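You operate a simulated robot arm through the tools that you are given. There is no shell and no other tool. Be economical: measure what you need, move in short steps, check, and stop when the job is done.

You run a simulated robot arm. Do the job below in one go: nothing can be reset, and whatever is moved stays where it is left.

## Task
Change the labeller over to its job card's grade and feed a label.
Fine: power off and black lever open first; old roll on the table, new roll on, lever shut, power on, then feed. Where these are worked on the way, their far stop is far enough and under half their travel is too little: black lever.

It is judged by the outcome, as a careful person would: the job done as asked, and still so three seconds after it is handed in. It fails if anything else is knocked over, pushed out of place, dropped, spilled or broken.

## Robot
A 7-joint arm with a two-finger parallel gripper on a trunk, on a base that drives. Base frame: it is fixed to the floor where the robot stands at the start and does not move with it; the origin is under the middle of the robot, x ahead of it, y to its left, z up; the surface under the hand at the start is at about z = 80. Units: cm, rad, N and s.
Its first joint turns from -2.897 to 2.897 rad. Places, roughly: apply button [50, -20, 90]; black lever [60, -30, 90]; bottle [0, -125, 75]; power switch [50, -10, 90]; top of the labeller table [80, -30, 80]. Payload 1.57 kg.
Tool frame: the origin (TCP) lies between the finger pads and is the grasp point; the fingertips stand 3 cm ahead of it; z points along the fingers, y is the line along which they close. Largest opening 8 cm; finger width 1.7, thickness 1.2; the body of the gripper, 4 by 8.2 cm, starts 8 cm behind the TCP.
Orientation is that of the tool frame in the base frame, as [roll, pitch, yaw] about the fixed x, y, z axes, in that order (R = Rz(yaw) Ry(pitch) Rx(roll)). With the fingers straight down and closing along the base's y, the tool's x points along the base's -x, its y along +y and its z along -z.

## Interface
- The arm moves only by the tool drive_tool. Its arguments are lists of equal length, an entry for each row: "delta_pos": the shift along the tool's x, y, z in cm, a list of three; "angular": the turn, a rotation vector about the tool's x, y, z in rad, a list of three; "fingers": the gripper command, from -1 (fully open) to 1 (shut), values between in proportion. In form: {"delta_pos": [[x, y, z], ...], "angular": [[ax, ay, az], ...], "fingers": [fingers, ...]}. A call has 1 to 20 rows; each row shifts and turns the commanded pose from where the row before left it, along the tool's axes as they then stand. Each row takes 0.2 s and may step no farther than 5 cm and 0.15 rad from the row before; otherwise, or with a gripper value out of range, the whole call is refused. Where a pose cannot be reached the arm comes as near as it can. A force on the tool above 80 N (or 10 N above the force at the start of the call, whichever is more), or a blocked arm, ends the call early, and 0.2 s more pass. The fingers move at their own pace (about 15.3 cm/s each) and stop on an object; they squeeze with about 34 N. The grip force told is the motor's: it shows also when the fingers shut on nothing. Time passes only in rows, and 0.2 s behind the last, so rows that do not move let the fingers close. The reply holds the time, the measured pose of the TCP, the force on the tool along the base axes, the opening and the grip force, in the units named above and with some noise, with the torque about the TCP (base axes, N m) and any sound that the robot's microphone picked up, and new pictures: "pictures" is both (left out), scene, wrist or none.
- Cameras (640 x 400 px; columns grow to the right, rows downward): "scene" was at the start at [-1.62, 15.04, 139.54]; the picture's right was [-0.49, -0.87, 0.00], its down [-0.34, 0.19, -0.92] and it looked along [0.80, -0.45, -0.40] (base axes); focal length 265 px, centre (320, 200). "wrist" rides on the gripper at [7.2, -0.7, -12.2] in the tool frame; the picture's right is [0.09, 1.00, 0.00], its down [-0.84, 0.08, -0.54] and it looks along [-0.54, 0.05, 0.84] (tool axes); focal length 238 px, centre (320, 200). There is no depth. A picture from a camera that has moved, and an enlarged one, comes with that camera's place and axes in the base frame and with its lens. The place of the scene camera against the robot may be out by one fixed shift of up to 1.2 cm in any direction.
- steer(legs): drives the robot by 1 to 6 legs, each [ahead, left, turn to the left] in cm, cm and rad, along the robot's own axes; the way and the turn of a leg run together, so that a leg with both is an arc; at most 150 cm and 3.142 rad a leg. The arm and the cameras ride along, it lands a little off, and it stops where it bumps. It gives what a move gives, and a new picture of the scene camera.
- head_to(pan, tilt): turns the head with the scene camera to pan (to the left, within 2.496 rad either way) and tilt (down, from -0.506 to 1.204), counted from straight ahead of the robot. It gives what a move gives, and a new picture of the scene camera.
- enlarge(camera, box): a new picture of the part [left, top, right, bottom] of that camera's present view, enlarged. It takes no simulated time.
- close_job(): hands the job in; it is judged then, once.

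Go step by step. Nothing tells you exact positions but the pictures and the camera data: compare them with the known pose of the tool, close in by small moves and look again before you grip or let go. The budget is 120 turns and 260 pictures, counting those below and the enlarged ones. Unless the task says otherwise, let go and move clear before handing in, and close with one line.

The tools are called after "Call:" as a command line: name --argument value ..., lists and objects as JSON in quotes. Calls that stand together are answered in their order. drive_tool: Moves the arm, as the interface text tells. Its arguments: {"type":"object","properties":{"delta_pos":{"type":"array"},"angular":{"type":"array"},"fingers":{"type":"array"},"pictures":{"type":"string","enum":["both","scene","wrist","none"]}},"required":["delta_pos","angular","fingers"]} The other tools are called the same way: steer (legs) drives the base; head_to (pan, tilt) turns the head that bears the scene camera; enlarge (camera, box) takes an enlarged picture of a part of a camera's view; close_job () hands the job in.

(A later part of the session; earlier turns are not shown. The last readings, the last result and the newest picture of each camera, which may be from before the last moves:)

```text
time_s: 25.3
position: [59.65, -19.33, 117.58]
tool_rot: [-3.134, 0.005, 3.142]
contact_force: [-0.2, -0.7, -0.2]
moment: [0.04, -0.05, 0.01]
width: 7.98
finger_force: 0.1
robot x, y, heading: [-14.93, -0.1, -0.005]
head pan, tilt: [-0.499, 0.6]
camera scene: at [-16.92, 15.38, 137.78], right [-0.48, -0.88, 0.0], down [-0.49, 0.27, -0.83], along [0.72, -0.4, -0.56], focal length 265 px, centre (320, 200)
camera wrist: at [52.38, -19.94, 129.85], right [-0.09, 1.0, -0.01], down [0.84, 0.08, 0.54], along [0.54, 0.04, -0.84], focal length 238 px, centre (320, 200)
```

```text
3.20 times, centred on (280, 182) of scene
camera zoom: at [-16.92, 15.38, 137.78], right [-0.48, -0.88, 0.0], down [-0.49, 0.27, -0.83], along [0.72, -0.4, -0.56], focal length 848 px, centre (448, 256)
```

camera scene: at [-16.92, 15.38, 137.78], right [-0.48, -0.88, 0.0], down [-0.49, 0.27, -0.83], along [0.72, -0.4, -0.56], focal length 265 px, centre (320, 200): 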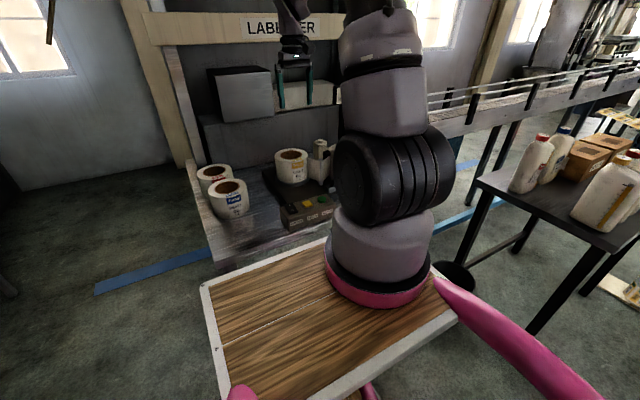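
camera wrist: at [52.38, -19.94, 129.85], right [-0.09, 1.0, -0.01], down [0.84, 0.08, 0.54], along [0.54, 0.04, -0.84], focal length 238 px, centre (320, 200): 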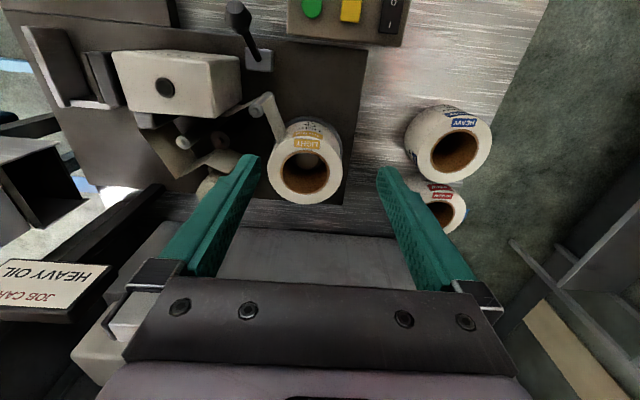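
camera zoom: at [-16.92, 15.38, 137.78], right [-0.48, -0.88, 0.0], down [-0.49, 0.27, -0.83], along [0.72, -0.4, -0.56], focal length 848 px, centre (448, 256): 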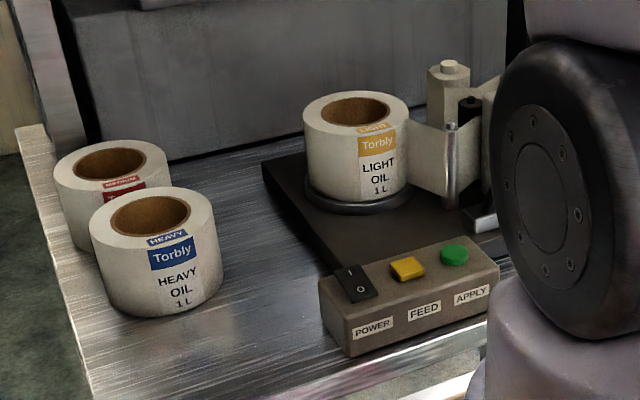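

LIGHT roll appears about 12 cm across, core ≈7.6, top z≈95, centre ≈(69,-20.5). I will pinch its wall on the +y side; I go above that spot and look.

Call:
drive_tool --delta_pos '[[-3.1, 1.1, 0], [-3.1, 1.1, 0], [-3.1, 1.2, 0], [0, 0, 4.5], [0, 0, 4.5], [0, 0, 4.5]]' --angular '[[-0.007, 0.005, 0], [0, 0, 0], [0, 0, 0], [0, 0, 0], [0, 0, 0], [0, 0, 0]]' --fingers '[0, 0, 0, 0, 0, 0]' --pictures "both"

Call:
enlarge --camera "wrist" --box '[160, 40, 480, 240]'

Call:
enlarge --camera "scene" --box '[180, 120, 380, 245]'

```text
time_s: 26.7
position: [69.08, -15.91, 104.25]
tool_rot: [-3.141, -0.001, -3.141]
contact_force: [0.1, -0.4, 0.1]
moment: [0.0, -0.02, -0.02]
width: 3.99
finger_force: 0.1
robot x, y, heading: [-14.67, 0.18, -0.007]
head pan, tilt: [-0.499, 0.6]
camera scene: at [-16.94, 15.42, 137.78], right [-0.48, -0.88, 0.0], down [-0.49, 0.27, -0.83], along [0.72, -0.4, -0.56], focal length 265 px, centre (320, 200)
camera wrist: at [61.83, -16.71, 116.59], right [-0.09, 1.0, 0.0], down [0.84, 0.08, 0.54], along [0.54, 0.05, -0.84], focal length 238 px, centre (320, 200)
```

scene: 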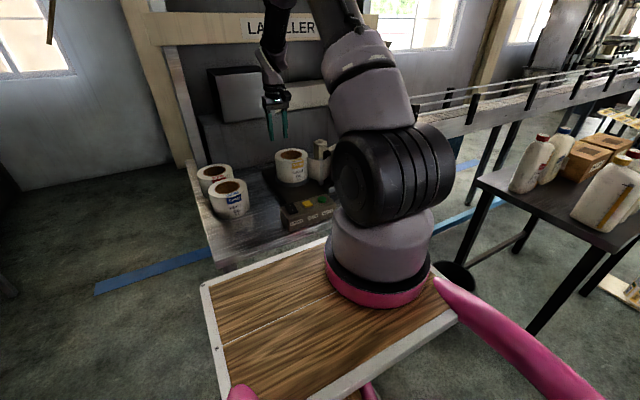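
wrist: 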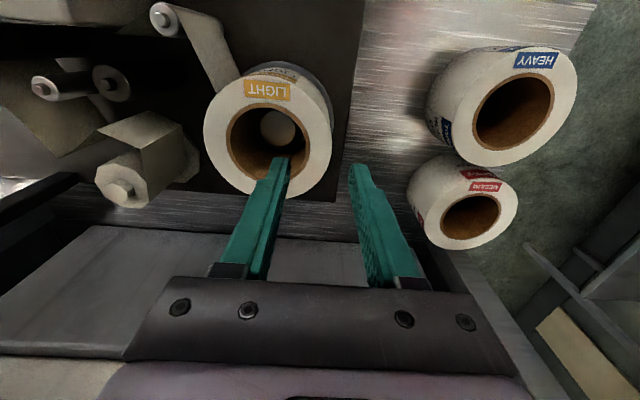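

```text
2.00 times, centred on (320, 140) of wrist
camera zoom: at [61.83, -16.71, 116.59], right [-0.09, 1.0, 0.0], down [0.84, 0.08, 0.54], along [0.54, 0.05, -0.84], focal length 477 px, centre (320, 320)
```

zoom: 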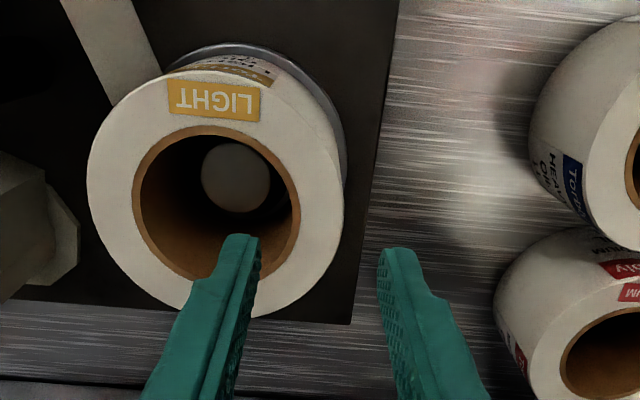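

```text
3.20 times, centred on (280, 182) of scene
camera zoom: at [-16.94, 15.42, 137.78], right [-0.48, -0.88, 0.0], down [-0.49, 0.27, -0.83], along [0.72, -0.4, -0.56], focal length 848 px, centre (448, 256)
```

zoom: 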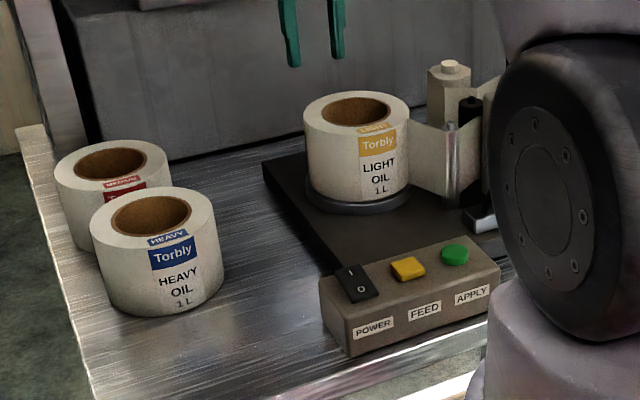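

Refined: LIGHT roll centre (70.3,-21.1), top z≈93.6, spindle top ≈89. I descend to straddle the wall and close.

Call:
drive_tool --delta_pos '[[-1.2, 0, 2], [0, 0, 3], [0, 0, 3], [0, 0, 2], [0, 0, 1.2], [0, 0, 0], [0, 0, 0], [0, 0, 0]]' --angular '[[0, 0, 0], [0, 0, 0], [0, 0, 0], [0, 0, 0], [0, 0, 0], [0, 0, 0], [0, 0, 0], [0, 0, 0]]' --fingers '[0, 0, 0, 0, 0, 0.5, 1, 1]' --pictures "both"

Call:
enlarge --camera "scene" --box '[180, 120, 380, 245]'

```text
time_s: 28.5
position: [70.38, -15.93, 92.62]
tool_rot: [-3.141, -0.001, -3.141]
contact_force: [0.0, -1.0, 0.7]
moment: [0.09, -0.19, -0.01]
width: 2.64
finger_force: 33.8
robot x, y, heading: [-15.01, 0.13, -0.006]
head pan, tilt: [-0.499, 0.6]
camera scene: at [-16.89, 15.41, 137.78], right [-0.48, -0.88, 0.0], down [-0.49, 0.27, -0.82], along [0.72, -0.4, -0.57], focal length 265 px, centre (320, 200)
camera wrist: at [63.17, -16.62, 104.97], right [-0.09, 1.0, 0.0], down [0.84, 0.08, 0.54], along [0.54, 0.05, -0.84], focal length 238 px, centre (320, 200)
```

scene: 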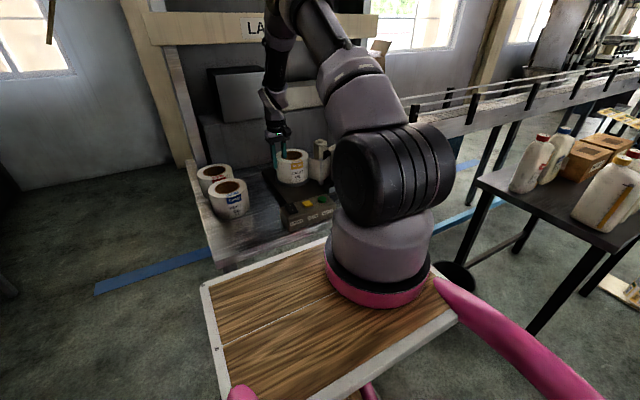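
wrist: 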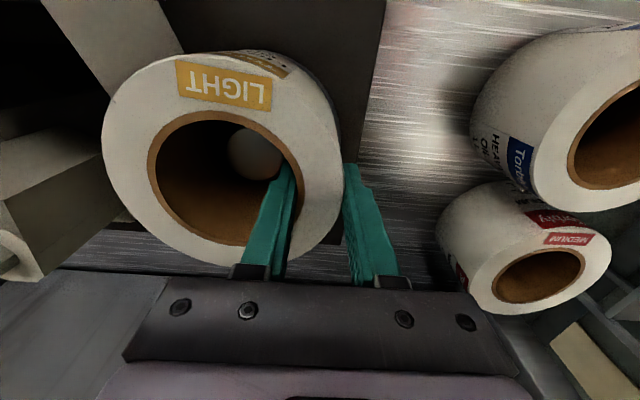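

```text
3.20 times, centred on (280, 182) of scene
camera zoom: at [-16.89, 15.41, 137.78], right [-0.48, -0.88, 0.0], down [-0.49, 0.27, -0.82], along [0.72, -0.4, -0.57], focal length 848 px, centre (448, 256)
```

zoom: 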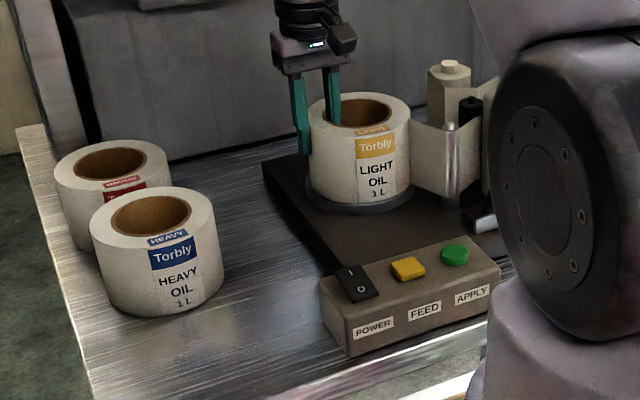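

Gripped (2.64 cm wall, so the pads are slightly tilted or it's a thick wall). I lift gently and check.

Call:
drive_tool --delta_pos '[[0, 0, -1], [0, 0, -2], [0, 0, -2], [0, 0, -2]]' --angular '[[0, 0, 0], [0, 0, 0], [0, 0, 0], [0, 0, 0]]' --fingers '[1, 1, 1, 1]' --pictures "both"

Call:
enlarge --camera "scene" --box '[180, 100, 380, 225]'

```text
time_s: 29.5
position: [70.52, -15.86, 99.78]
tool_rot: [-3.141, -0.004, 3.141]
contact_force: [0.3, 0.4, 0.3]
moment: [-0.01, -0.02, 0.0]
width: 0.01
finger_force: 21.3
robot x, y, heading: [-15.28, -0.22, -0.004]
head pan, tilt: [-0.499, 0.6]
camera scene: at [-16.87, 15.41, 137.78], right [-0.48, -0.88, 0.0], down [-0.49, 0.27, -0.82], along [0.72, -0.4, -0.57], focal length 265 px, centre (320, 200)
camera wrist: at [63.22, -16.6, 112.22], right [-0.09, 1.0, 0.0], down [0.84, 0.08, 0.54], along [0.54, 0.05, -0.84], focal length 238 px, centre (320, 200)
```

scene: 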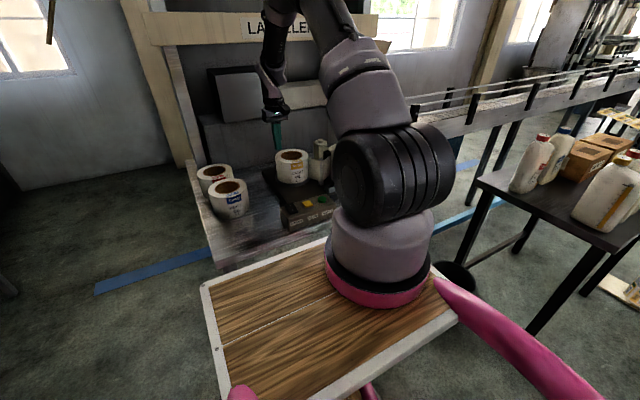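
wrist: 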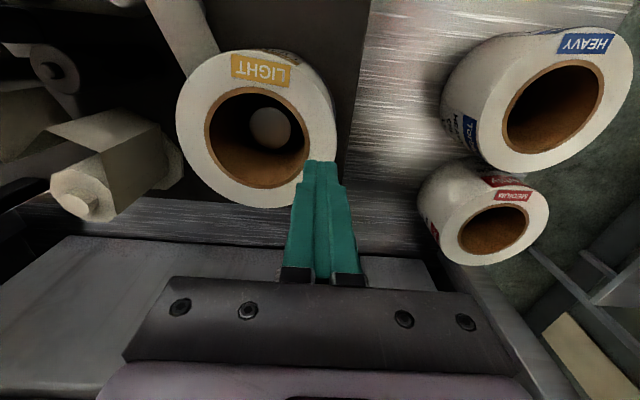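

```text
3.20 times, centred on (280, 162) of scene
camera zoom: at [-16.87, 15.41, 137.78], right [-0.48, -0.88, 0.0], down [-0.49, 0.27, -0.82], along [0.72, -0.4, -0.57], focal length 848 px, centre (448, 320)
```

zoom: 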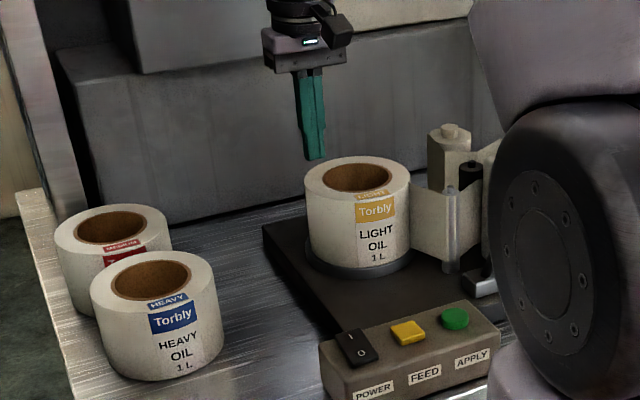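

The wall pinch slipped off cleanly; the roll is still in place. I'll instead go into the core and grip by opening outward, centred, which carries no tilt torque.

Call:
drive_tool --delta_pos '[[0.2, -2.6, -1], [0.2, -2.7, 0], [0, 0, 0]]' --angular '[[0, 0, 0], [0, 0, 0], [0, 0, 0]]' --fingers '[0.2, -0.15, -0.15]' --pictures "wrist"

Call:
enlarge --camera "wrist" --box '[160, 40, 480, 240]'

```text
time_s: 30.3
position: [69.86, -21.38, 100.59]
tool_rot: [-3.141, 0.0, -3.142]
contact_force: [0.0, 0.3, -0.1]
moment: [0.0, 0.01, 0.0]
width: 4.59
finger_force: 0.1
robot x, y, heading: [-14.61, 0.24, -0.002]
head pan, tilt: [-0.499, 0.6]
camera wrist: at [62.66, -22.14, 113.06], right [-0.09, 1.0, 0.0], down [0.84, 0.08, 0.54], along [0.54, 0.05, -0.84], focal length 238 px, centre (320, 200)
```

wrist: 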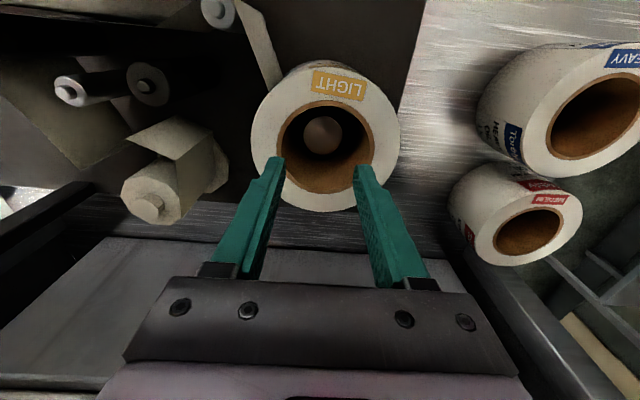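

```text
2.00 times, centred on (320, 140) of wrist
camera zoom: at [62.66, -22.14, 113.06], right [-0.09, 1.0, 0.0], down [0.84, 0.08, 0.54], along [0.54, 0.05, -0.84], focal length 477 px, centre (320, 320)
```

zoom: 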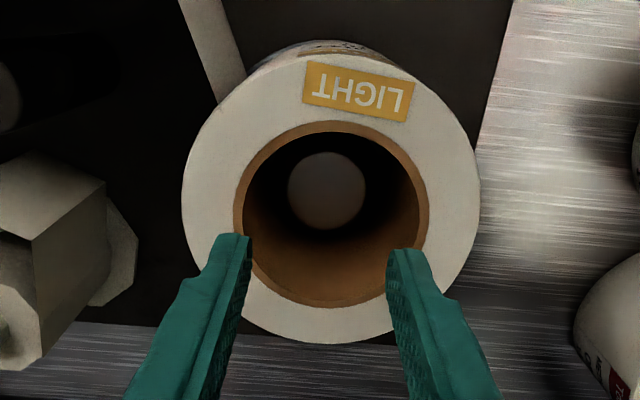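

Core inner ≈7.5 cm centred at (69.9,-21.05); I insert the fingers ~3.7 cm, staying above the spindle top, then open outward.

Call:
drive_tool --delta_pos '[[0, 0.33, 0], [0, 0, 3], [0, 0, 2.7], [0, 0, 1.9], [0, 0, 0], [0, 0, 0], [0, 0, 0]]' --angular '[[0, 0, 0], [0, 0, 0], [0, 0, 0], [0, 0, 0], [0, 0, 0], [0, 0, 0], [0, 0, 0]]' --fingers '[-0.05, -0.05, -0.05, -0.05, -0.6, -1, -1]' --pictures "wrist"

```text
time_s: 31.9
position: [70.01, -20.87, 93.38]
tool_rot: [-3.141, -0.002, -3.141]
contact_force: [0.5, -2.5, 1.2]
moment: [-0.01, -0.06, -0.02]
width: 5.13
finger_force: 0.1
robot x, y, heading: [-15.24, 0.3, -0.003]
head pan, tilt: [-0.499, 0.6]
camera wrist: at [62.76, -21.6, 105.62], right [-0.09, 1.0, 0.0], down [0.84, 0.08, 0.54], along [0.54, 0.05, -0.84], focal length 238 px, centre (320, 200)
```

wrist: 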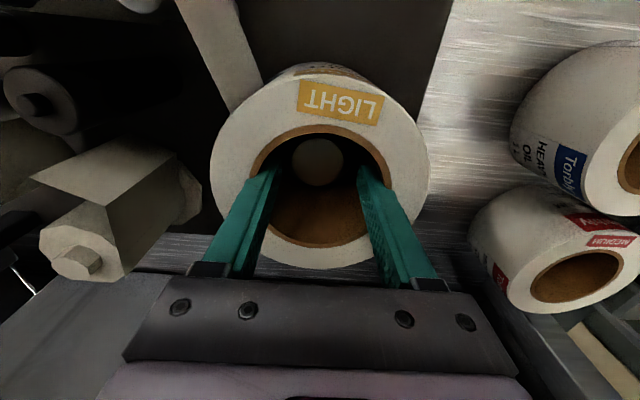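

Fingers stopped at 5.13 on the core; I test-lift a little.

Call:
drive_tool --delta_pos '[[0, 0, -0.5], [0, 0, -0.5], [0, 0, -0.5], [0, 0, 0]]' --angular '[[0, 0, 0], [0, 0, 0], [0, 0, 0], [0, 0, 0]]' --fingers '[-1, -1, -1, -1]' --pictures "both"

Call:
enlarge --camera "scene" --box '[180, 100, 380, 225]'

```text
time_s: 32.9
position: [69.93, -20.94, 94.79]
tool_rot: [3.14, -0.005, -3.141]
contact_force: [-0.2, -0.9, -6.0]
moment: [0.02, -0.02, 0.0]
width: 5.17
finger_force: 0.1
robot x, y, heading: [-14.99, 0.02, -0.009]
head pan, tilt: [-0.499, 0.6]
camera scene: at [-16.87, 15.41, 137.78], right [-0.48, -0.88, 0.0], down [-0.49, 0.27, -0.82], along [0.72, -0.4, -0.57], focal length 265 px, centre (320, 200)
camera wrist: at [62.74, -21.62, 107.18], right [-0.09, 1.0, 0.0], down [0.84, 0.08, 0.54], along [0.54, 0.05, -0.84], focal length 238 px, centre (320, 200)
```

scene: 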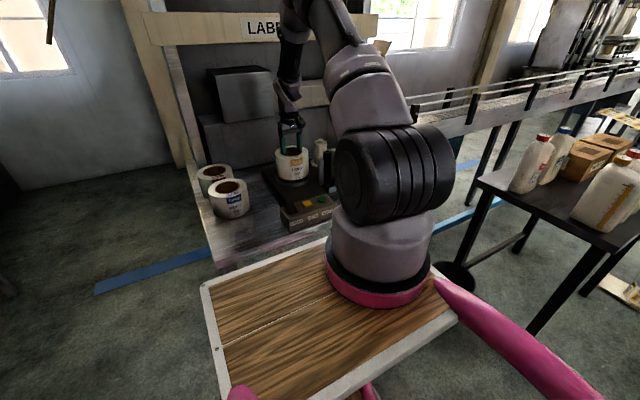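
wrist: 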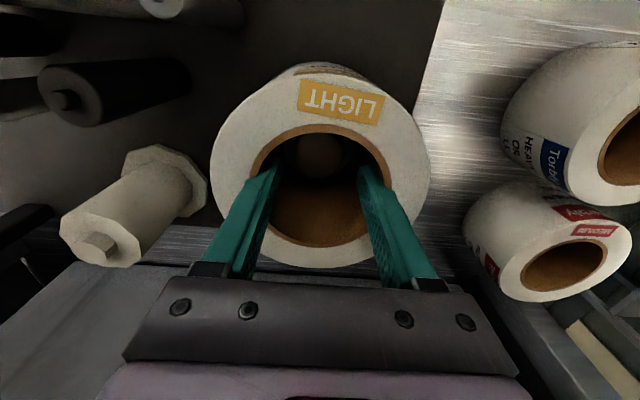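

```text
3.20 times, centred on (280, 162) of scene
camera zoom: at [-16.87, 15.41, 137.78], right [-0.48, -0.88, 0.0], down [-0.49, 0.27, -0.82], along [0.72, -0.4, -0.57], focal length 848 px, centre (448, 320)
```

zoom: 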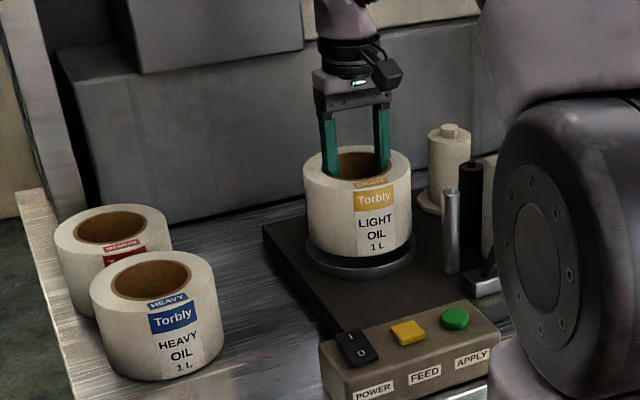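

The roll lifts (about 0.6 kg) and the web let go. I lift higher and carry it slowly toward the free table spot at (50.7,1.5).

Call:
drive_tool --delta_pos '[[0, 0, -1.5], [0, 0, -2], [0, 0, -2], [0, 0, -2], [0, 0, -2.5], [1.5, 1.8, 0], [2, 2.3, 0], [2, 2.3, 0], [2, 2.3, 0], [2, 2.3, 0], [2, 2.3, 0], [2, 2.3, 0], [2, 2.3, 0], [2, 2.3, 0], [1.7, 2.3, 0], [0, 0, 0]]' --angular '[[0, 0, 0], [0, 0, 0], [0, 0, 0], [0, 0, 0], [0, 0, 0], [0, 0, 0], [0, 0, 0], [0, 0, 0], [0, 0, 0], [0, 0, 0], [0, 0, 0], [0, 0, 0], [0, 0, 0], [0, 0, 0], [0, 0, 0], [0, 0, 0]]' --fingers '[-1, -1, -1, -1, -1, -1, -1, -1, -1, -1, -1, -1, -1, -1, -1, -1]' --pictures "both"

Call:
enlarge --camera "scene" --box '[160, 100, 400, 250]'

```text
time_s: 36.3
position: [50.74, 1.74, 104.83]
tool_rot: [3.14, -0.003, -3.14]
contact_force: [-1.2, -0.7, -6.5]
moment: [0.01, -0.03, -0.03]
width: 5.2
finger_force: 0.2
robot x, y, heading: [-15.17, 0.12, -0.006]
head pan, tilt: [-0.499, 0.6]
camera scene: at [-16.87, 15.41, 137.78], right [-0.48, -0.88, 0.0], down [-0.49, 0.27, -0.82], along [0.72, -0.4, -0.57], focal length 265 px, centre (320, 200)
camera wrist: at [43.5, 1.06, 117.23], right [-0.09, 1.0, 0.0], down [0.84, 0.08, 0.54], along [0.54, 0.05, -0.84], focal length 238 px, centre (320, 200)
```

scene: 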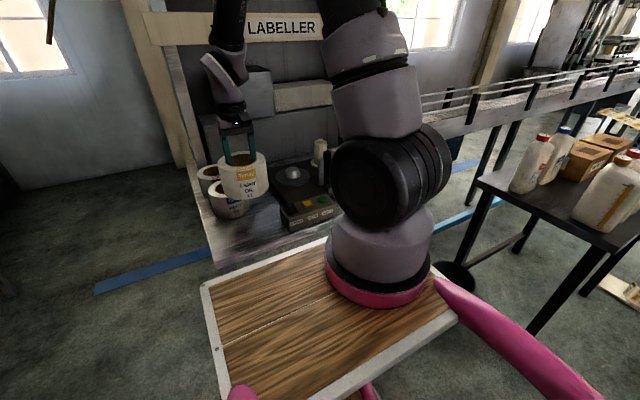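
wrist: 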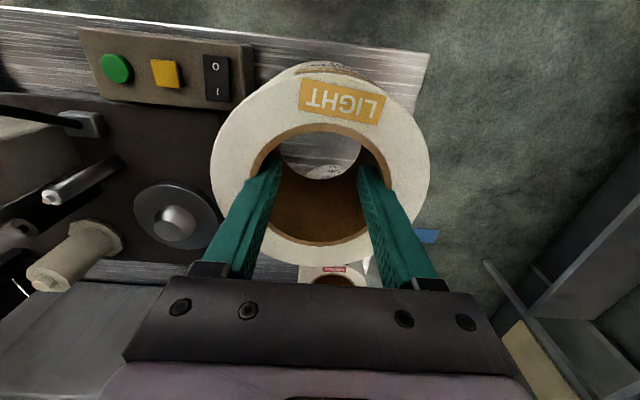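

```text
2.67 times, centred on (280, 175) of scene
camera zoom: at [-16.87, 15.41, 137.78], right [-0.48, -0.88, 0.0], down [-0.49, 0.27, -0.82], along [0.72, -0.4, -0.57], focal length 707 px, centre (427, 267)
```

zoom: 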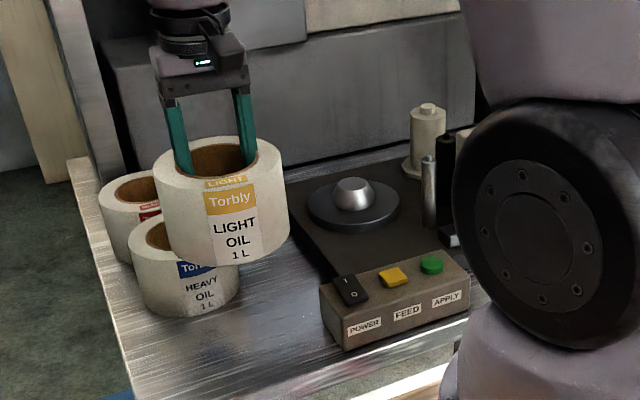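

Clear spot below the roll, table edge at y≈15. I lower it gradually.

Call:
drive_tool --delta_pos '[[0, 0, 2], [0, 0, 3], [0, 0, 3], [0, 0, 2], [0, 0, 1.5], [0, 0, 0.6], [0, 0, 0.4]]' --angular '[[0, 0, 0], [0, 0, 0], [0, 0, 0], [0, 0, 0], [0, 0, 0], [0, 0, 0], [0, 0, 0]]' --fingers '[-1, -1, -1, -1, -1, -1, -1]' --pictures "both"

Call:
enlarge --camera "scene" --box '[160, 120, 400, 270]'

```text
time_s: 37.9
position: [50.64, 1.65, 92.3]
tool_rot: [3.141, -0.002, 3.142]
contact_force: [0.9, 0.0, -6.0]
moment: [0.0, 0.02, 0.01]
width: 5.19
finger_force: 0.0
robot x, y, heading: [-15.04, 0.13, -0.005]
head pan, tilt: [-0.499, 0.6]
camera scene: at [-16.88, 15.42, 137.78], right [-0.48, -0.88, 0.0], down [-0.49, 0.27, -0.82], along [0.72, -0.4, -0.57], focal length 265 px, centre (320, 200)
camera wrist: at [43.37, 0.98, 104.73], right [-0.09, 1.0, 0.0], down [0.84, 0.08, 0.54], along [0.54, 0.05, -0.84], focal length 238 px, centre (320, 200)
```

scene: 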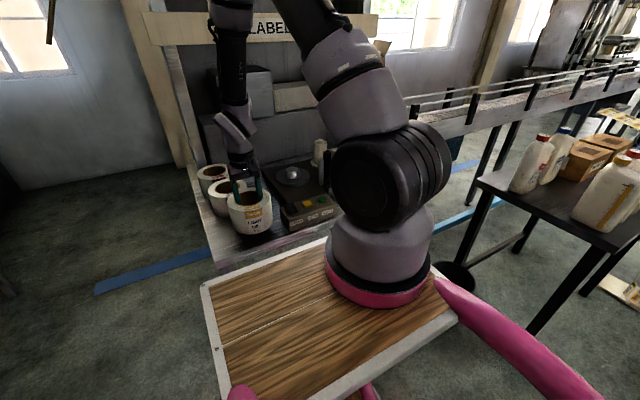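
wrist: 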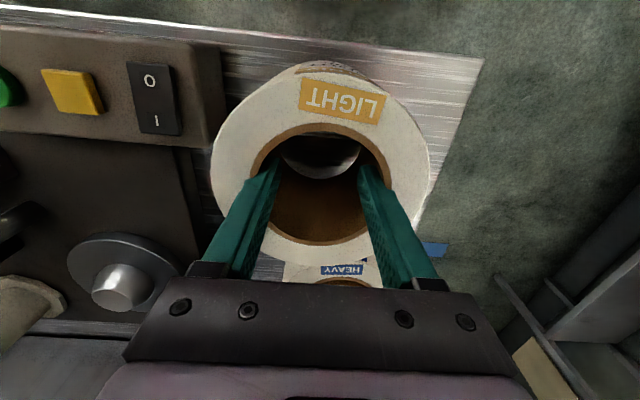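

```text
2.67 times, centred on (280, 195) of scene
camera zoom: at [-16.88, 15.42, 137.78], right [-0.48, -0.88, 0.0], down [-0.49, 0.27, -0.82], along [0.72, -0.4, -0.57], focal length 707 px, centre (427, 213)
```

zoom: 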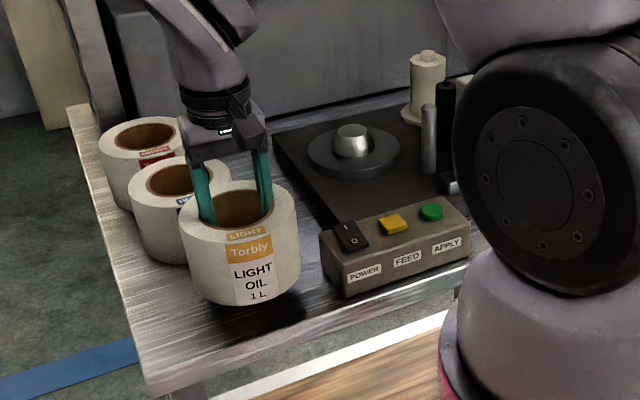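

Still hovering a couple of cm; I keep lowering in small steps.

Call:
drive_tool --delta_pos '[[0, 0, 0.6], [0, 0, 0.5], [0, 0, 0.4]]' --angular '[[0, 0, 0], [0, 0, 0], [0, 0, 0]]' --fingers '[-1, -1, -1]' --pictures "scene"

Call:
enlarge --camera "scene" --box '[200, 150, 320, 225]'

```text
time_s: 38.7
position: [50.6, 1.61, 90.76]
tool_rot: [-3.141, -0.001, -3.141]
contact_force: [0.3, -0.1, -6.5]
moment: [-0.06, 0.0, 0.01]
width: 5.21
finger_force: 0.1
robot x, y, heading: [-15.23, -0.08, -0.008]
head pan, tilt: [-0.499, 0.6]
camera scene: at [-16.88, 15.42, 137.78], right [-0.48, -0.88, 0.0], down [-0.49, 0.27, -0.82], along [0.72, -0.4, -0.57], focal length 265 px, centre (320, 200)
```

scene: 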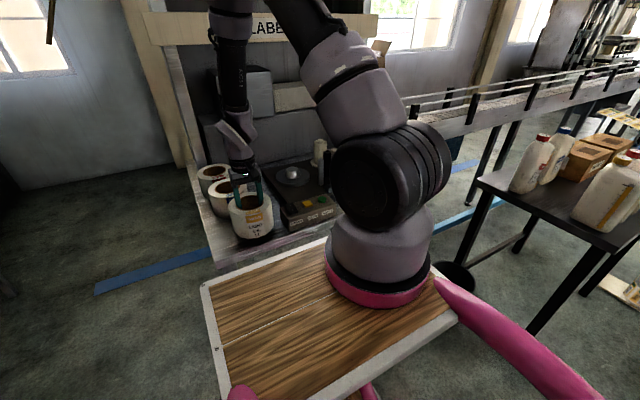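

```text
5.33 times, centred on (260, 188) of scene
camera zoom: at [-16.88, 15.42, 137.78], right [-0.48, -0.88, 0.0], down [-0.49, 0.27, -0.82], along [0.72, -0.4, -0.57], focal length 1414 px, centre (640, 267)
```

zoom: 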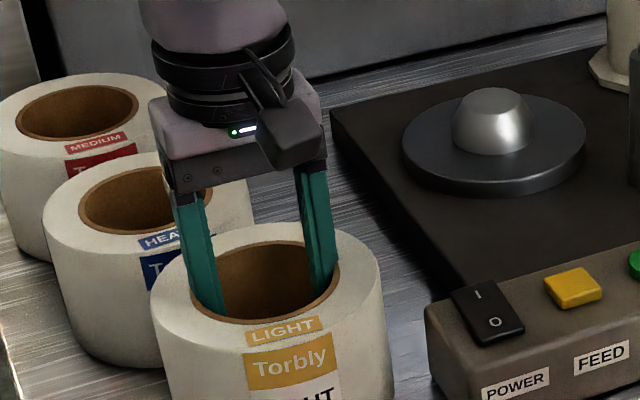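

Call:
drive_tool --delta_pos '[[0, 0, 0.4], [0, 0, 0.3], [0, 0, 0.3]]' --angular '[[0, 0, 0], [0, 0, 0], [0, 0, 0]]' --fingers '[-1, -1, -1]' --pictures "none"

Call:
enlarge --camera "scene" --box '[200, 180, 320, 255]'

```text
time_s: 39.5
position: [50.7, 1.59, 89.73]
tool_rot: [3.141, -0.002, -3.14]
contact_force: [-0.1, -0.8, -6.5]
moment: [0.0, 0.02, 0.01]
width: 5.2
finger_force: 0.1
robot x, y, heading: [-15.48, -0.12, -0.009]
head pan, tilt: [-0.499, 0.6]
```

```text
5.33 times, centred on (260, 218) of scene
camera zoom: at [-16.88, 15.42, 137.78], right [-0.48, -0.88, 0.0], down [-0.49, 0.27, -0.82], along [0.72, -0.4, -0.57], focal length 1414 px, centre (640, 107)
```

zoom: 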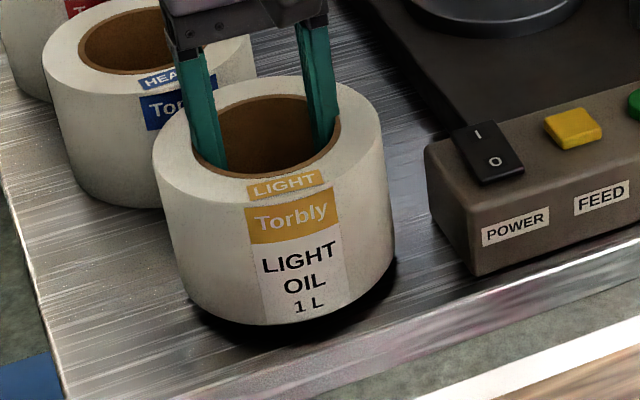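

Nearly down; two or three more small steps.

Call:
drive_tool --delta_pos '[[0, 0, 0.3], [0, 0, 0.2], [0, 0, 0.2]]' --angular '[[0, 0, 0], [0, 0, 0], [0, 0, 0]]' --fingers '[-1, -1, -1]' --pictures "none"

Call:
enlarge --camera "scene" --box '[200, 180, 320, 255]'

```text
time_s: 40.3
position: [50.69, 1.48, 89.12]
tool_rot: [3.141, -0.003, -3.141]
contact_force: [-0.3, -0.5, -6.3]
moment: [-0.02, -0.01, 0.01]
width: 5.2
finger_force: 0.1
robot x, y, heading: [-14.82, 0.0, -0.008]
head pan, tilt: [-0.499, 0.6]
```

```text
5.33 times, centred on (260, 218) of scene
camera zoom: at [-16.88, 15.42, 137.78], right [-0.48, -0.88, 0.0], down [-0.49, 0.27, -0.82], along [0.72, -0.4, -0.57], focal length 1414 px, centre (640, 107)
```

zoom: 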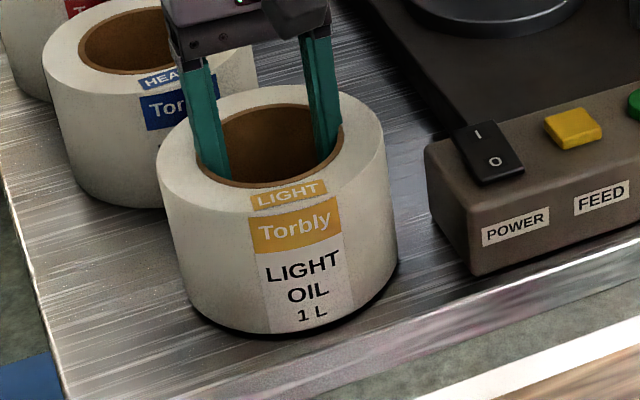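

Call:
drive_tool --delta_pos '[[0, 0, 0.2], [0, 0, 0.2], [0, 0, 0.15]]' --angular '[[0, 0, 0], [0, 0, 0], [0, 0, 0]]' --fingers '[-1, -1, -1]' --pictures "none"

```text
time_s: 41.1
position: [50.71, 1.63, 88.62]
tool_rot: [-3.14, 0.002, -3.141]
contact_force: [-1.0, -3.4, 31.5]
moment: [0.08, -0.01, 0.06]
width: 5.21
finger_force: 0.1
robot x, y, heading: [-15.04, -0.46, -0.006]
head pan, tilt: [-0.499, 0.6]
```

The roll rests on the table (force reversed). I back the fingers inward and lift out.

Call:
drive_tool --delta_pos '[[0, 0, -0.15], [0, 0, 0], [0, 0, -2], [0, 0, -3], [0, 0, -4], [0, 0, -4], [0, 0, -4]]' --angular '[[0, 0, 0], [0, 0, 0], [0, 0, 0], [0, 0, 0], [0, 0, 0], [0, 0, 0], [0, 0, 0]]' --fingers '[-0.05, -0.05, -0.05, -0.05, -0.05, -0.05, -0.05]' --pictures "both"

Call:
enlarge --camera "scene" --box '[160, 120, 400, 270]'

```text
time_s: 42.7
position: [50.69, 1.8, 105.78]
tool_rot: [-3.139, -0.004, -3.141]
contact_force: [0.1, 0.8, -0.3]
moment: [-0.03, 0.03, 0.01]
width: 4.23
finger_force: 0.1
robot x, y, heading: [-14.75, 0.07, -0.002]
head pan, tilt: [-0.499, 0.6]
camera scene: at [-16.85, 15.42, 137.78], right [-0.48, -0.88, 0.0], down [-0.5, 0.27, -0.82], along [0.72, -0.4, -0.57], focal length 265 px, centre (320, 200)
camera wrist: at [43.52, 0.99, 118.04], right [-0.09, 1.0, 0.0], down [0.84, 0.08, 0.54], along [0.54, 0.05, -0.84], focal length 238 px, centre (320, 200)
```

scene: 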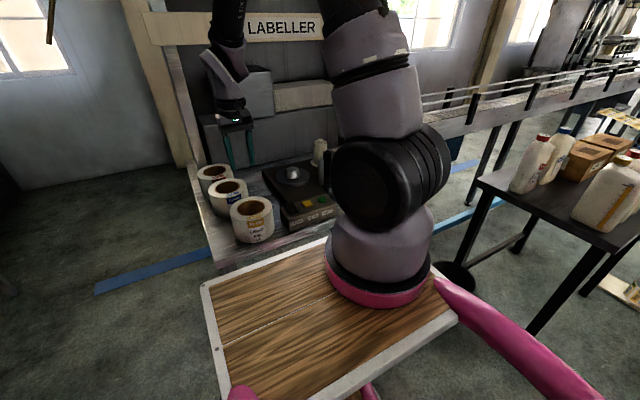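
wrist: 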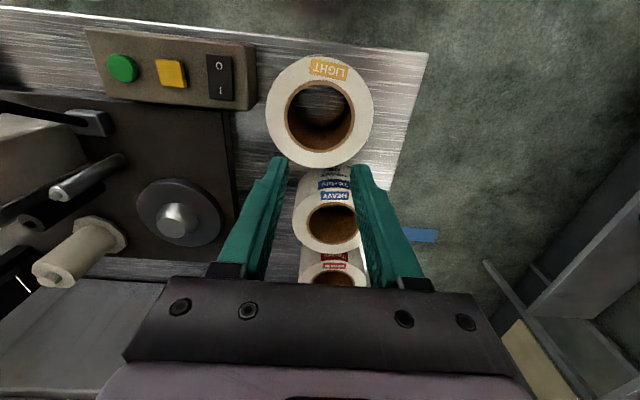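

```text
2.67 times, centred on (280, 195) of scene
camera zoom: at [-16.85, 15.42, 137.78], right [-0.48, -0.88, 0.0], down [-0.5, 0.27, -0.82], along [0.72, -0.4, -0.57], focal length 707 px, centre (427, 213)
```

zoom: 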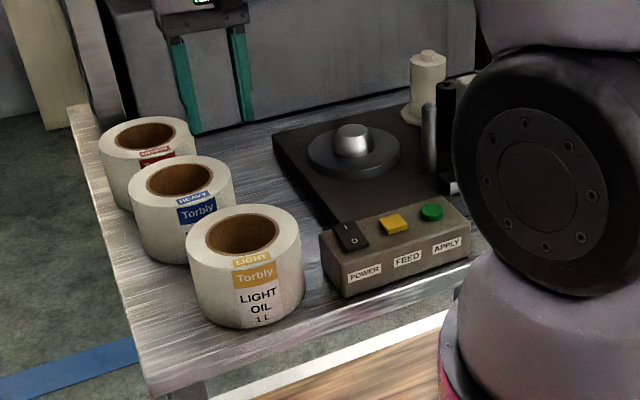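

LIGHT rests safely on the table. HEAVY is at about (66.5,5.2), top z≈88.9; I go above it and refine.

Call:
drive_tool --delta_pos '[[-4, 0.9, 0], [-4, 0.9, 0], [-4, 0.9, 0], [-3.8, 0.7, 0], [0, 0, 4.5], [0, 0, 4.5]]' --angular '[[0, 0, 0], [0, 0, 0], [0, 0, 0], [0, 0, 0], [0, 0, 0], [0, 0, 0]]' --fingers '[-0.05, -0.05, -0.05, -0.05, -0.05, -0.05]' --pictures "wrist"

Call:
enlarge --camera "wrist" --box '[160, 40, 480, 240]'

```text
time_s: 44.1
position: [66.45, 5.33, 96.6]
tool_rot: [-3.141, -0.002, -3.14]
contact_force: [-1.1, 0.0, 0.5]
moment: [0.0, 0.03, 0.02]
width: 4.2
finger_force: 0.1
robot x, y, heading: [-15.21, 0.26, -0.004]
head pan, tilt: [-0.499, 0.6]
camera wrist: at [59.25, 4.68, 108.96], right [-0.09, 1.0, 0.0], down [0.84, 0.08, 0.54], along [0.54, 0.05, -0.84], focal length 238 px, centre (320, 200)
```

wrist: 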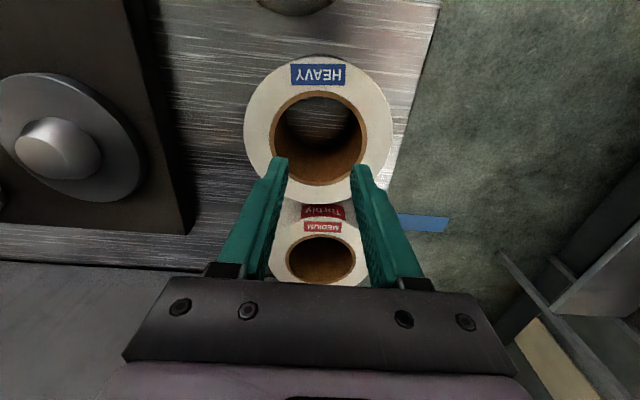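

```text
2.00 times, centred on (320, 140) of wrist
camera zoom: at [59.25, 4.68, 108.96], right [-0.09, 1.0, 0.0], down [0.84, 0.08, 0.54], along [0.54, 0.05, -0.84], focal length 477 px, centre (320, 320)
```

zoom: 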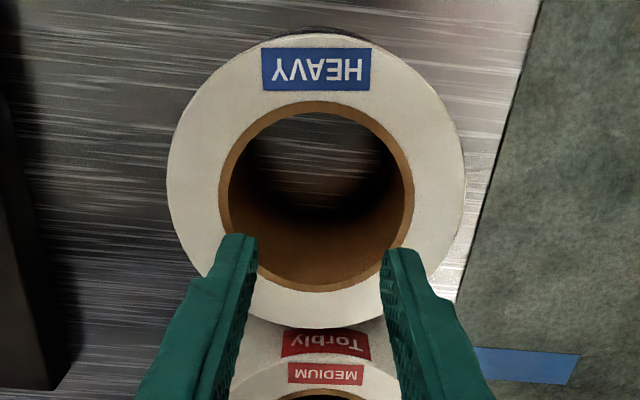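

I insert into the HEAVY core at (66.1,5.15) and open outward.

Call:
drive_tool --delta_pos '[[0.35, -0.15, 0], [0, 0, 3], [0, 0, 3], [0, 0, 2], [0, 0, 0], [0, 0, 0], [0, 0, 0]]' --angular '[[0, 0, 0], [0, 0, 0], [0, 0, 0], [0, 0, 0], [0, 0, 0], [0, 0, 0], [0, 0, 0]]' --fingers '[-0.05, -0.05, -0.05, -0.05, -0.6, -1, -1]' --pictures "wrist"

```text
time_s: 45.7
position: [66.24, 4.96, 88.52]
tool_rot: [-3.14, -0.002, -3.139]
contact_force: [0.5, 3.0, 4.3]
moment: [0.15, -0.01, -0.01]
width: 5.22
finger_force: 0.0
robot x, y, heading: [-15.29, 0.21, 0.001]
head pan, tilt: [-0.499, 0.6]
camera wrist: at [58.95, 4.27, 100.91], right [-0.09, 1.0, 0.0], down [0.84, 0.08, 0.54], along [0.54, 0.05, -0.84], focal length 238 px, centre (320, 200)
```

wrist: 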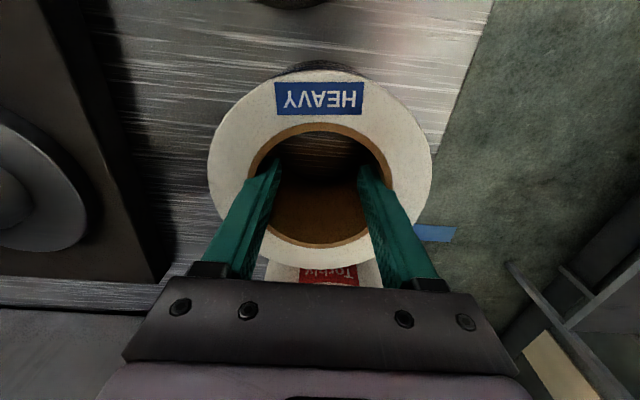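

Gripped at 5.22; I lift straight up.

Call:
drive_tool --delta_pos '[[0, 0, -0.5], [0, 0, -1], [0, 0, -1.5], [0, 0, -2], [0, 0, -2.5], [0, 0, -2.5], [0, 0, -2.5], [0, 0, -2.5], [0, 0, 0]]' --angular '[[0, 0, 0], [0, 0, 0], [0, 0, 0], [0, 0, 0], [0, 0, 0], [0, 0, 0], [0, 0, 0], [0, 0, 0], [0, 0, 0]]' --fingers '[-1, -1, -1, -1, -1, -1, -1, -1, -1]' --pictures "both"

Call:
enlarge --camera "wrist" --box '[0, 40, 320, 240]'

```text
time_s: 47.7
position: [66.23, 4.72, 103.75]
tool_rot: [-3.141, 0.0, 3.14]
contact_force: [-0.5, -0.2, -5.6]
moment: [0.03, -0.01, 0.0]
width: 5.22
finger_force: 0.1
robot x, y, heading: [-15.07, -0.07, -0.007]
head pan, tilt: [-0.499, 0.6]
camera scene: at [-16.86, 15.42, 137.78], right [-0.48, -0.88, 0.0], down [-0.5, 0.27, -0.82], along [0.72, -0.4, -0.57], focal length 265 px, centre (320, 200)
camera wrist: at [59.01, 4.04, 116.17], right [-0.09, 1.0, 0.0], down [0.84, 0.08, 0.54], along [0.54, 0.05, -0.84], focal length 238 px, centre (320, 200)
```

scene: 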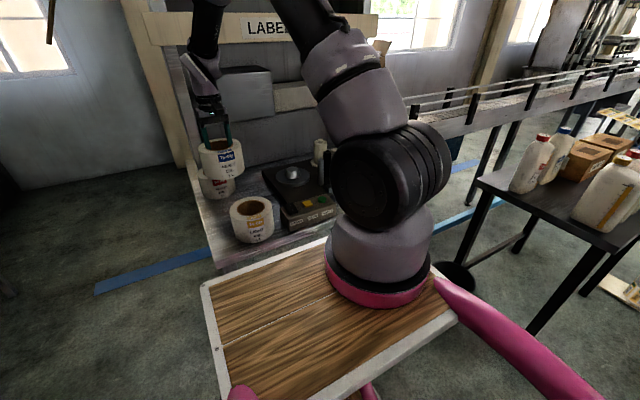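
wrist: 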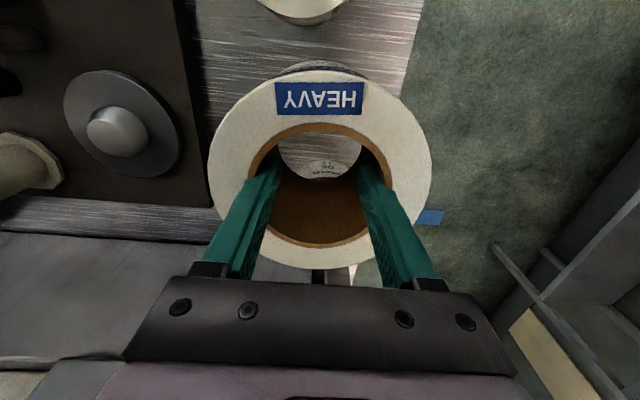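

```text
2.00 times, centred on (160, 140) of wrist
camera zoom: at [59.01, 4.04, 116.17], right [-0.09, 1.0, 0.0], down [0.84, 0.08, 0.54], along [0.54, 0.05, -0.84], focal length 477 px, centre (640, 320)
```

zoom: 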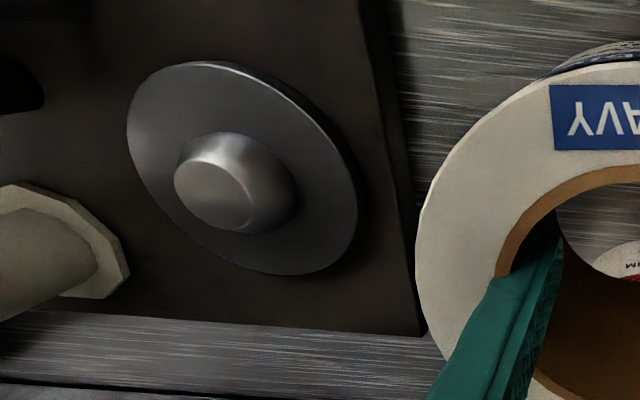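

Spindle axis ≈(69.9,-21). HEAVY is held exactly as LIGHT was, so I carry it to TCP (70.0,-20.92) above the spindle.

Call:
drive_tool --delta_pos '[[-0.3, -1.6, 0], [-0.4, -2.4, 0], [-0.4, -2.4, 0], [-0.4, -2.4, 0], [-0.4, -2.4, 0], [-0.4, -2.4, 0], [-0.4, -2.4, 0], [-0.4, -2.4, 0], [-0.3, -2.4, 0], [-0.2, -2.4, 0], [-0.1, -1.6, 0], [0, -0.8, 0], [0, 0, 0]]' --angular '[[0, 0, 0], [0, 0, 0], [0, 0, 0], [0, 0, 0], [0, 0, 0], [0, 0, 0], [0, 0, 0], [0, 0, 0], [0, 0, 0], [0, 0, 0], [0, 0, 0], [0, 0, 0], [0, 0, 0]]' --fingers '[-1, -1, -1, -1, -1, -1, -1, -1, -1, -1, -1, -1, -1]' --pictures "both"

Call:
enlarge --camera "wrist" --box '[160, 40, 480, 240]'

Call:
enlarge --camera "scene" --box '[220, 110, 340, 185]'

```text
time_s: 50.5
position: [70.13, -20.78, 103.61]
tool_rot: [3.141, -0.001, -3.14]
contact_force: [0.2, -0.2, -6.5]
moment: [-0.01, 0.01, 0.0]
width: 5.2
finger_force: 0.1
robot x, y, heading: [-14.58, -0.07, -0.004]
head pan, tilt: [-0.499, 0.6]
camera scene: at [-16.87, 15.41, 137.78], right [-0.48, -0.88, 0.0], down [-0.49, 0.27, -0.82], along [0.72, -0.4, -0.57], focal length 265 px, centre (320, 200)
camera wrist: at [62.88, -21.5, 115.98], right [-0.09, 1.0, 0.0], down [0.84, 0.08, 0.54], along [0.54, 0.05, -0.84], focal length 238 px, centre (320, 200)
```

scene: 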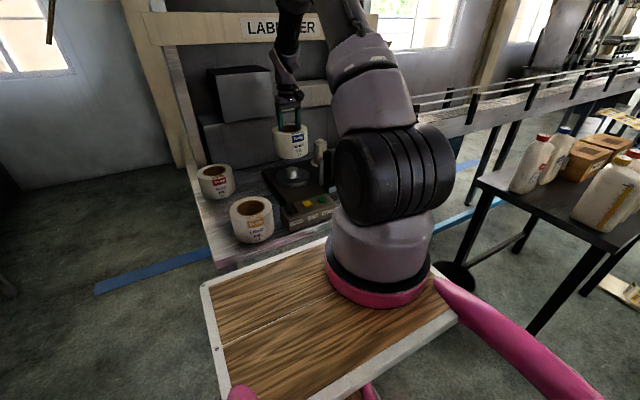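
wrist: 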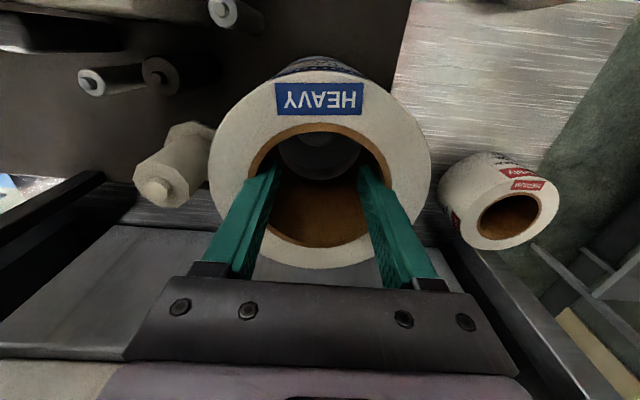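

```text
2.00 times, centred on (320, 140) of wrist
camera zoom: at [62.88, -21.5, 115.98], right [-0.09, 1.0, 0.0], down [0.84, 0.08, 0.54], along [0.54, 0.05, -0.84], focal length 477 px, centre (320, 320)
```

zoom: 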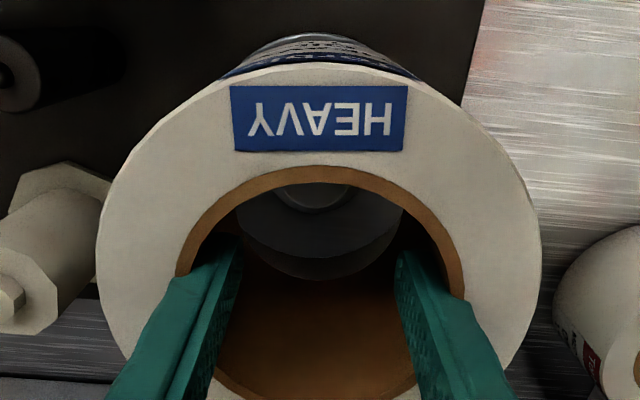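

```text
5.33 times, centred on (280, 148) of scene
camera zoom: at [-16.87, 15.41, 137.78], right [-0.48, -0.88, 0.0], down [-0.49, 0.27, -0.82], along [0.72, -0.4, -0.57], focal length 1414 px, centre (533, 480)
```

zoom: 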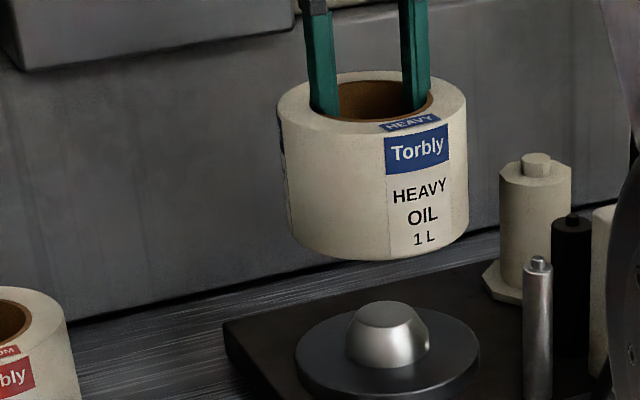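

Roll is lined up with the spindle. I lower it, slowly near the peg.

Call:
drive_tool --delta_pos '[[0.05, -0.1, 1.5], [0, 0, 2], [0, 0, 2], [0, 0, 0.8], [0, 0, 0.8], [0, 0, 0.8], [0, 0, 0.8], [0, 0, 0.7], [0, 0, 0]]' --angular '[[0, 0, 0], [0, 0, 0], [0, 0, 0], [0, 0, 0], [0, 0, 0], [0, 0, 0], [0, 0, 0], [0, 0, 0], [0, 0, 0]]' --fingers '[-1, -1, -1, -1, -1, -1, -1, -1, -1]' --pictures "both"

Call:
enlarge --camera "scene" --box '[220, 125, 340, 200]'

```text
time_s: 52.5
position: [69.95, -20.91, 94.09]
tool_rot: [-3.14, -0.002, -3.14]
contact_force: [5.7, 1.8, -1.9]
moment: [0.2, -0.62, 0.09]
width: 5.19
finger_force: 0.0
robot x, y, heading: [-14.62, 0.15, -0.008]
head pan, tilt: [-0.499, 0.6]
camera scene: at [-16.86, 15.42, 137.78], right [-0.48, -0.88, 0.0], down [-0.49, 0.27, -0.82], along [0.72, -0.4, -0.57], focal length 265 px, centre (320, 200)
camera wrist: at [62.61, -21.59, 106.57], right [-0.09, 1.0, 0.0], down [0.84, 0.08, 0.54], along [0.54, 0.05, -0.84], focal length 238 px, centre (320, 200)
```

scene: 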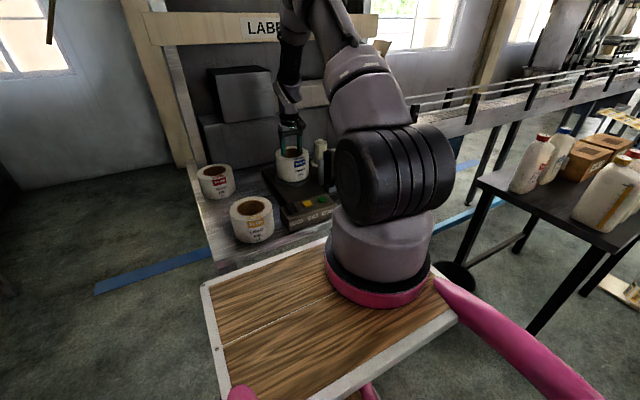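
wrist: 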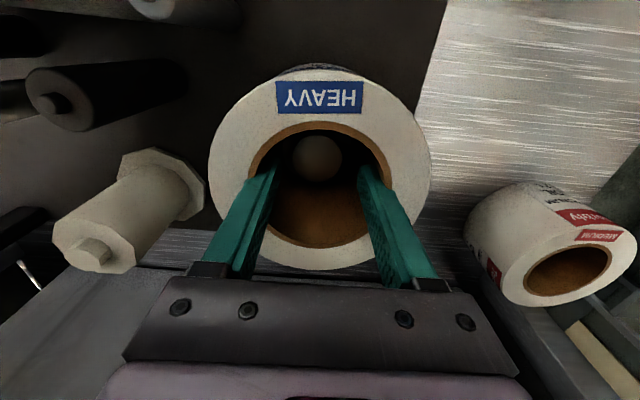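

```text
5.33 times, centred on (280, 162) of scene
camera zoom: at [-16.86, 15.42, 137.78], right [-0.48, -0.88, 0.0], down [-0.49, 0.27, -0.82], along [0.72, -0.4, -0.57], focal length 1414 px, centre (533, 400)
```

zoom: 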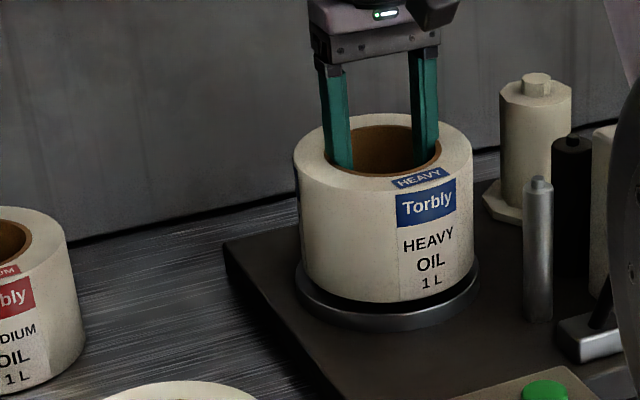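

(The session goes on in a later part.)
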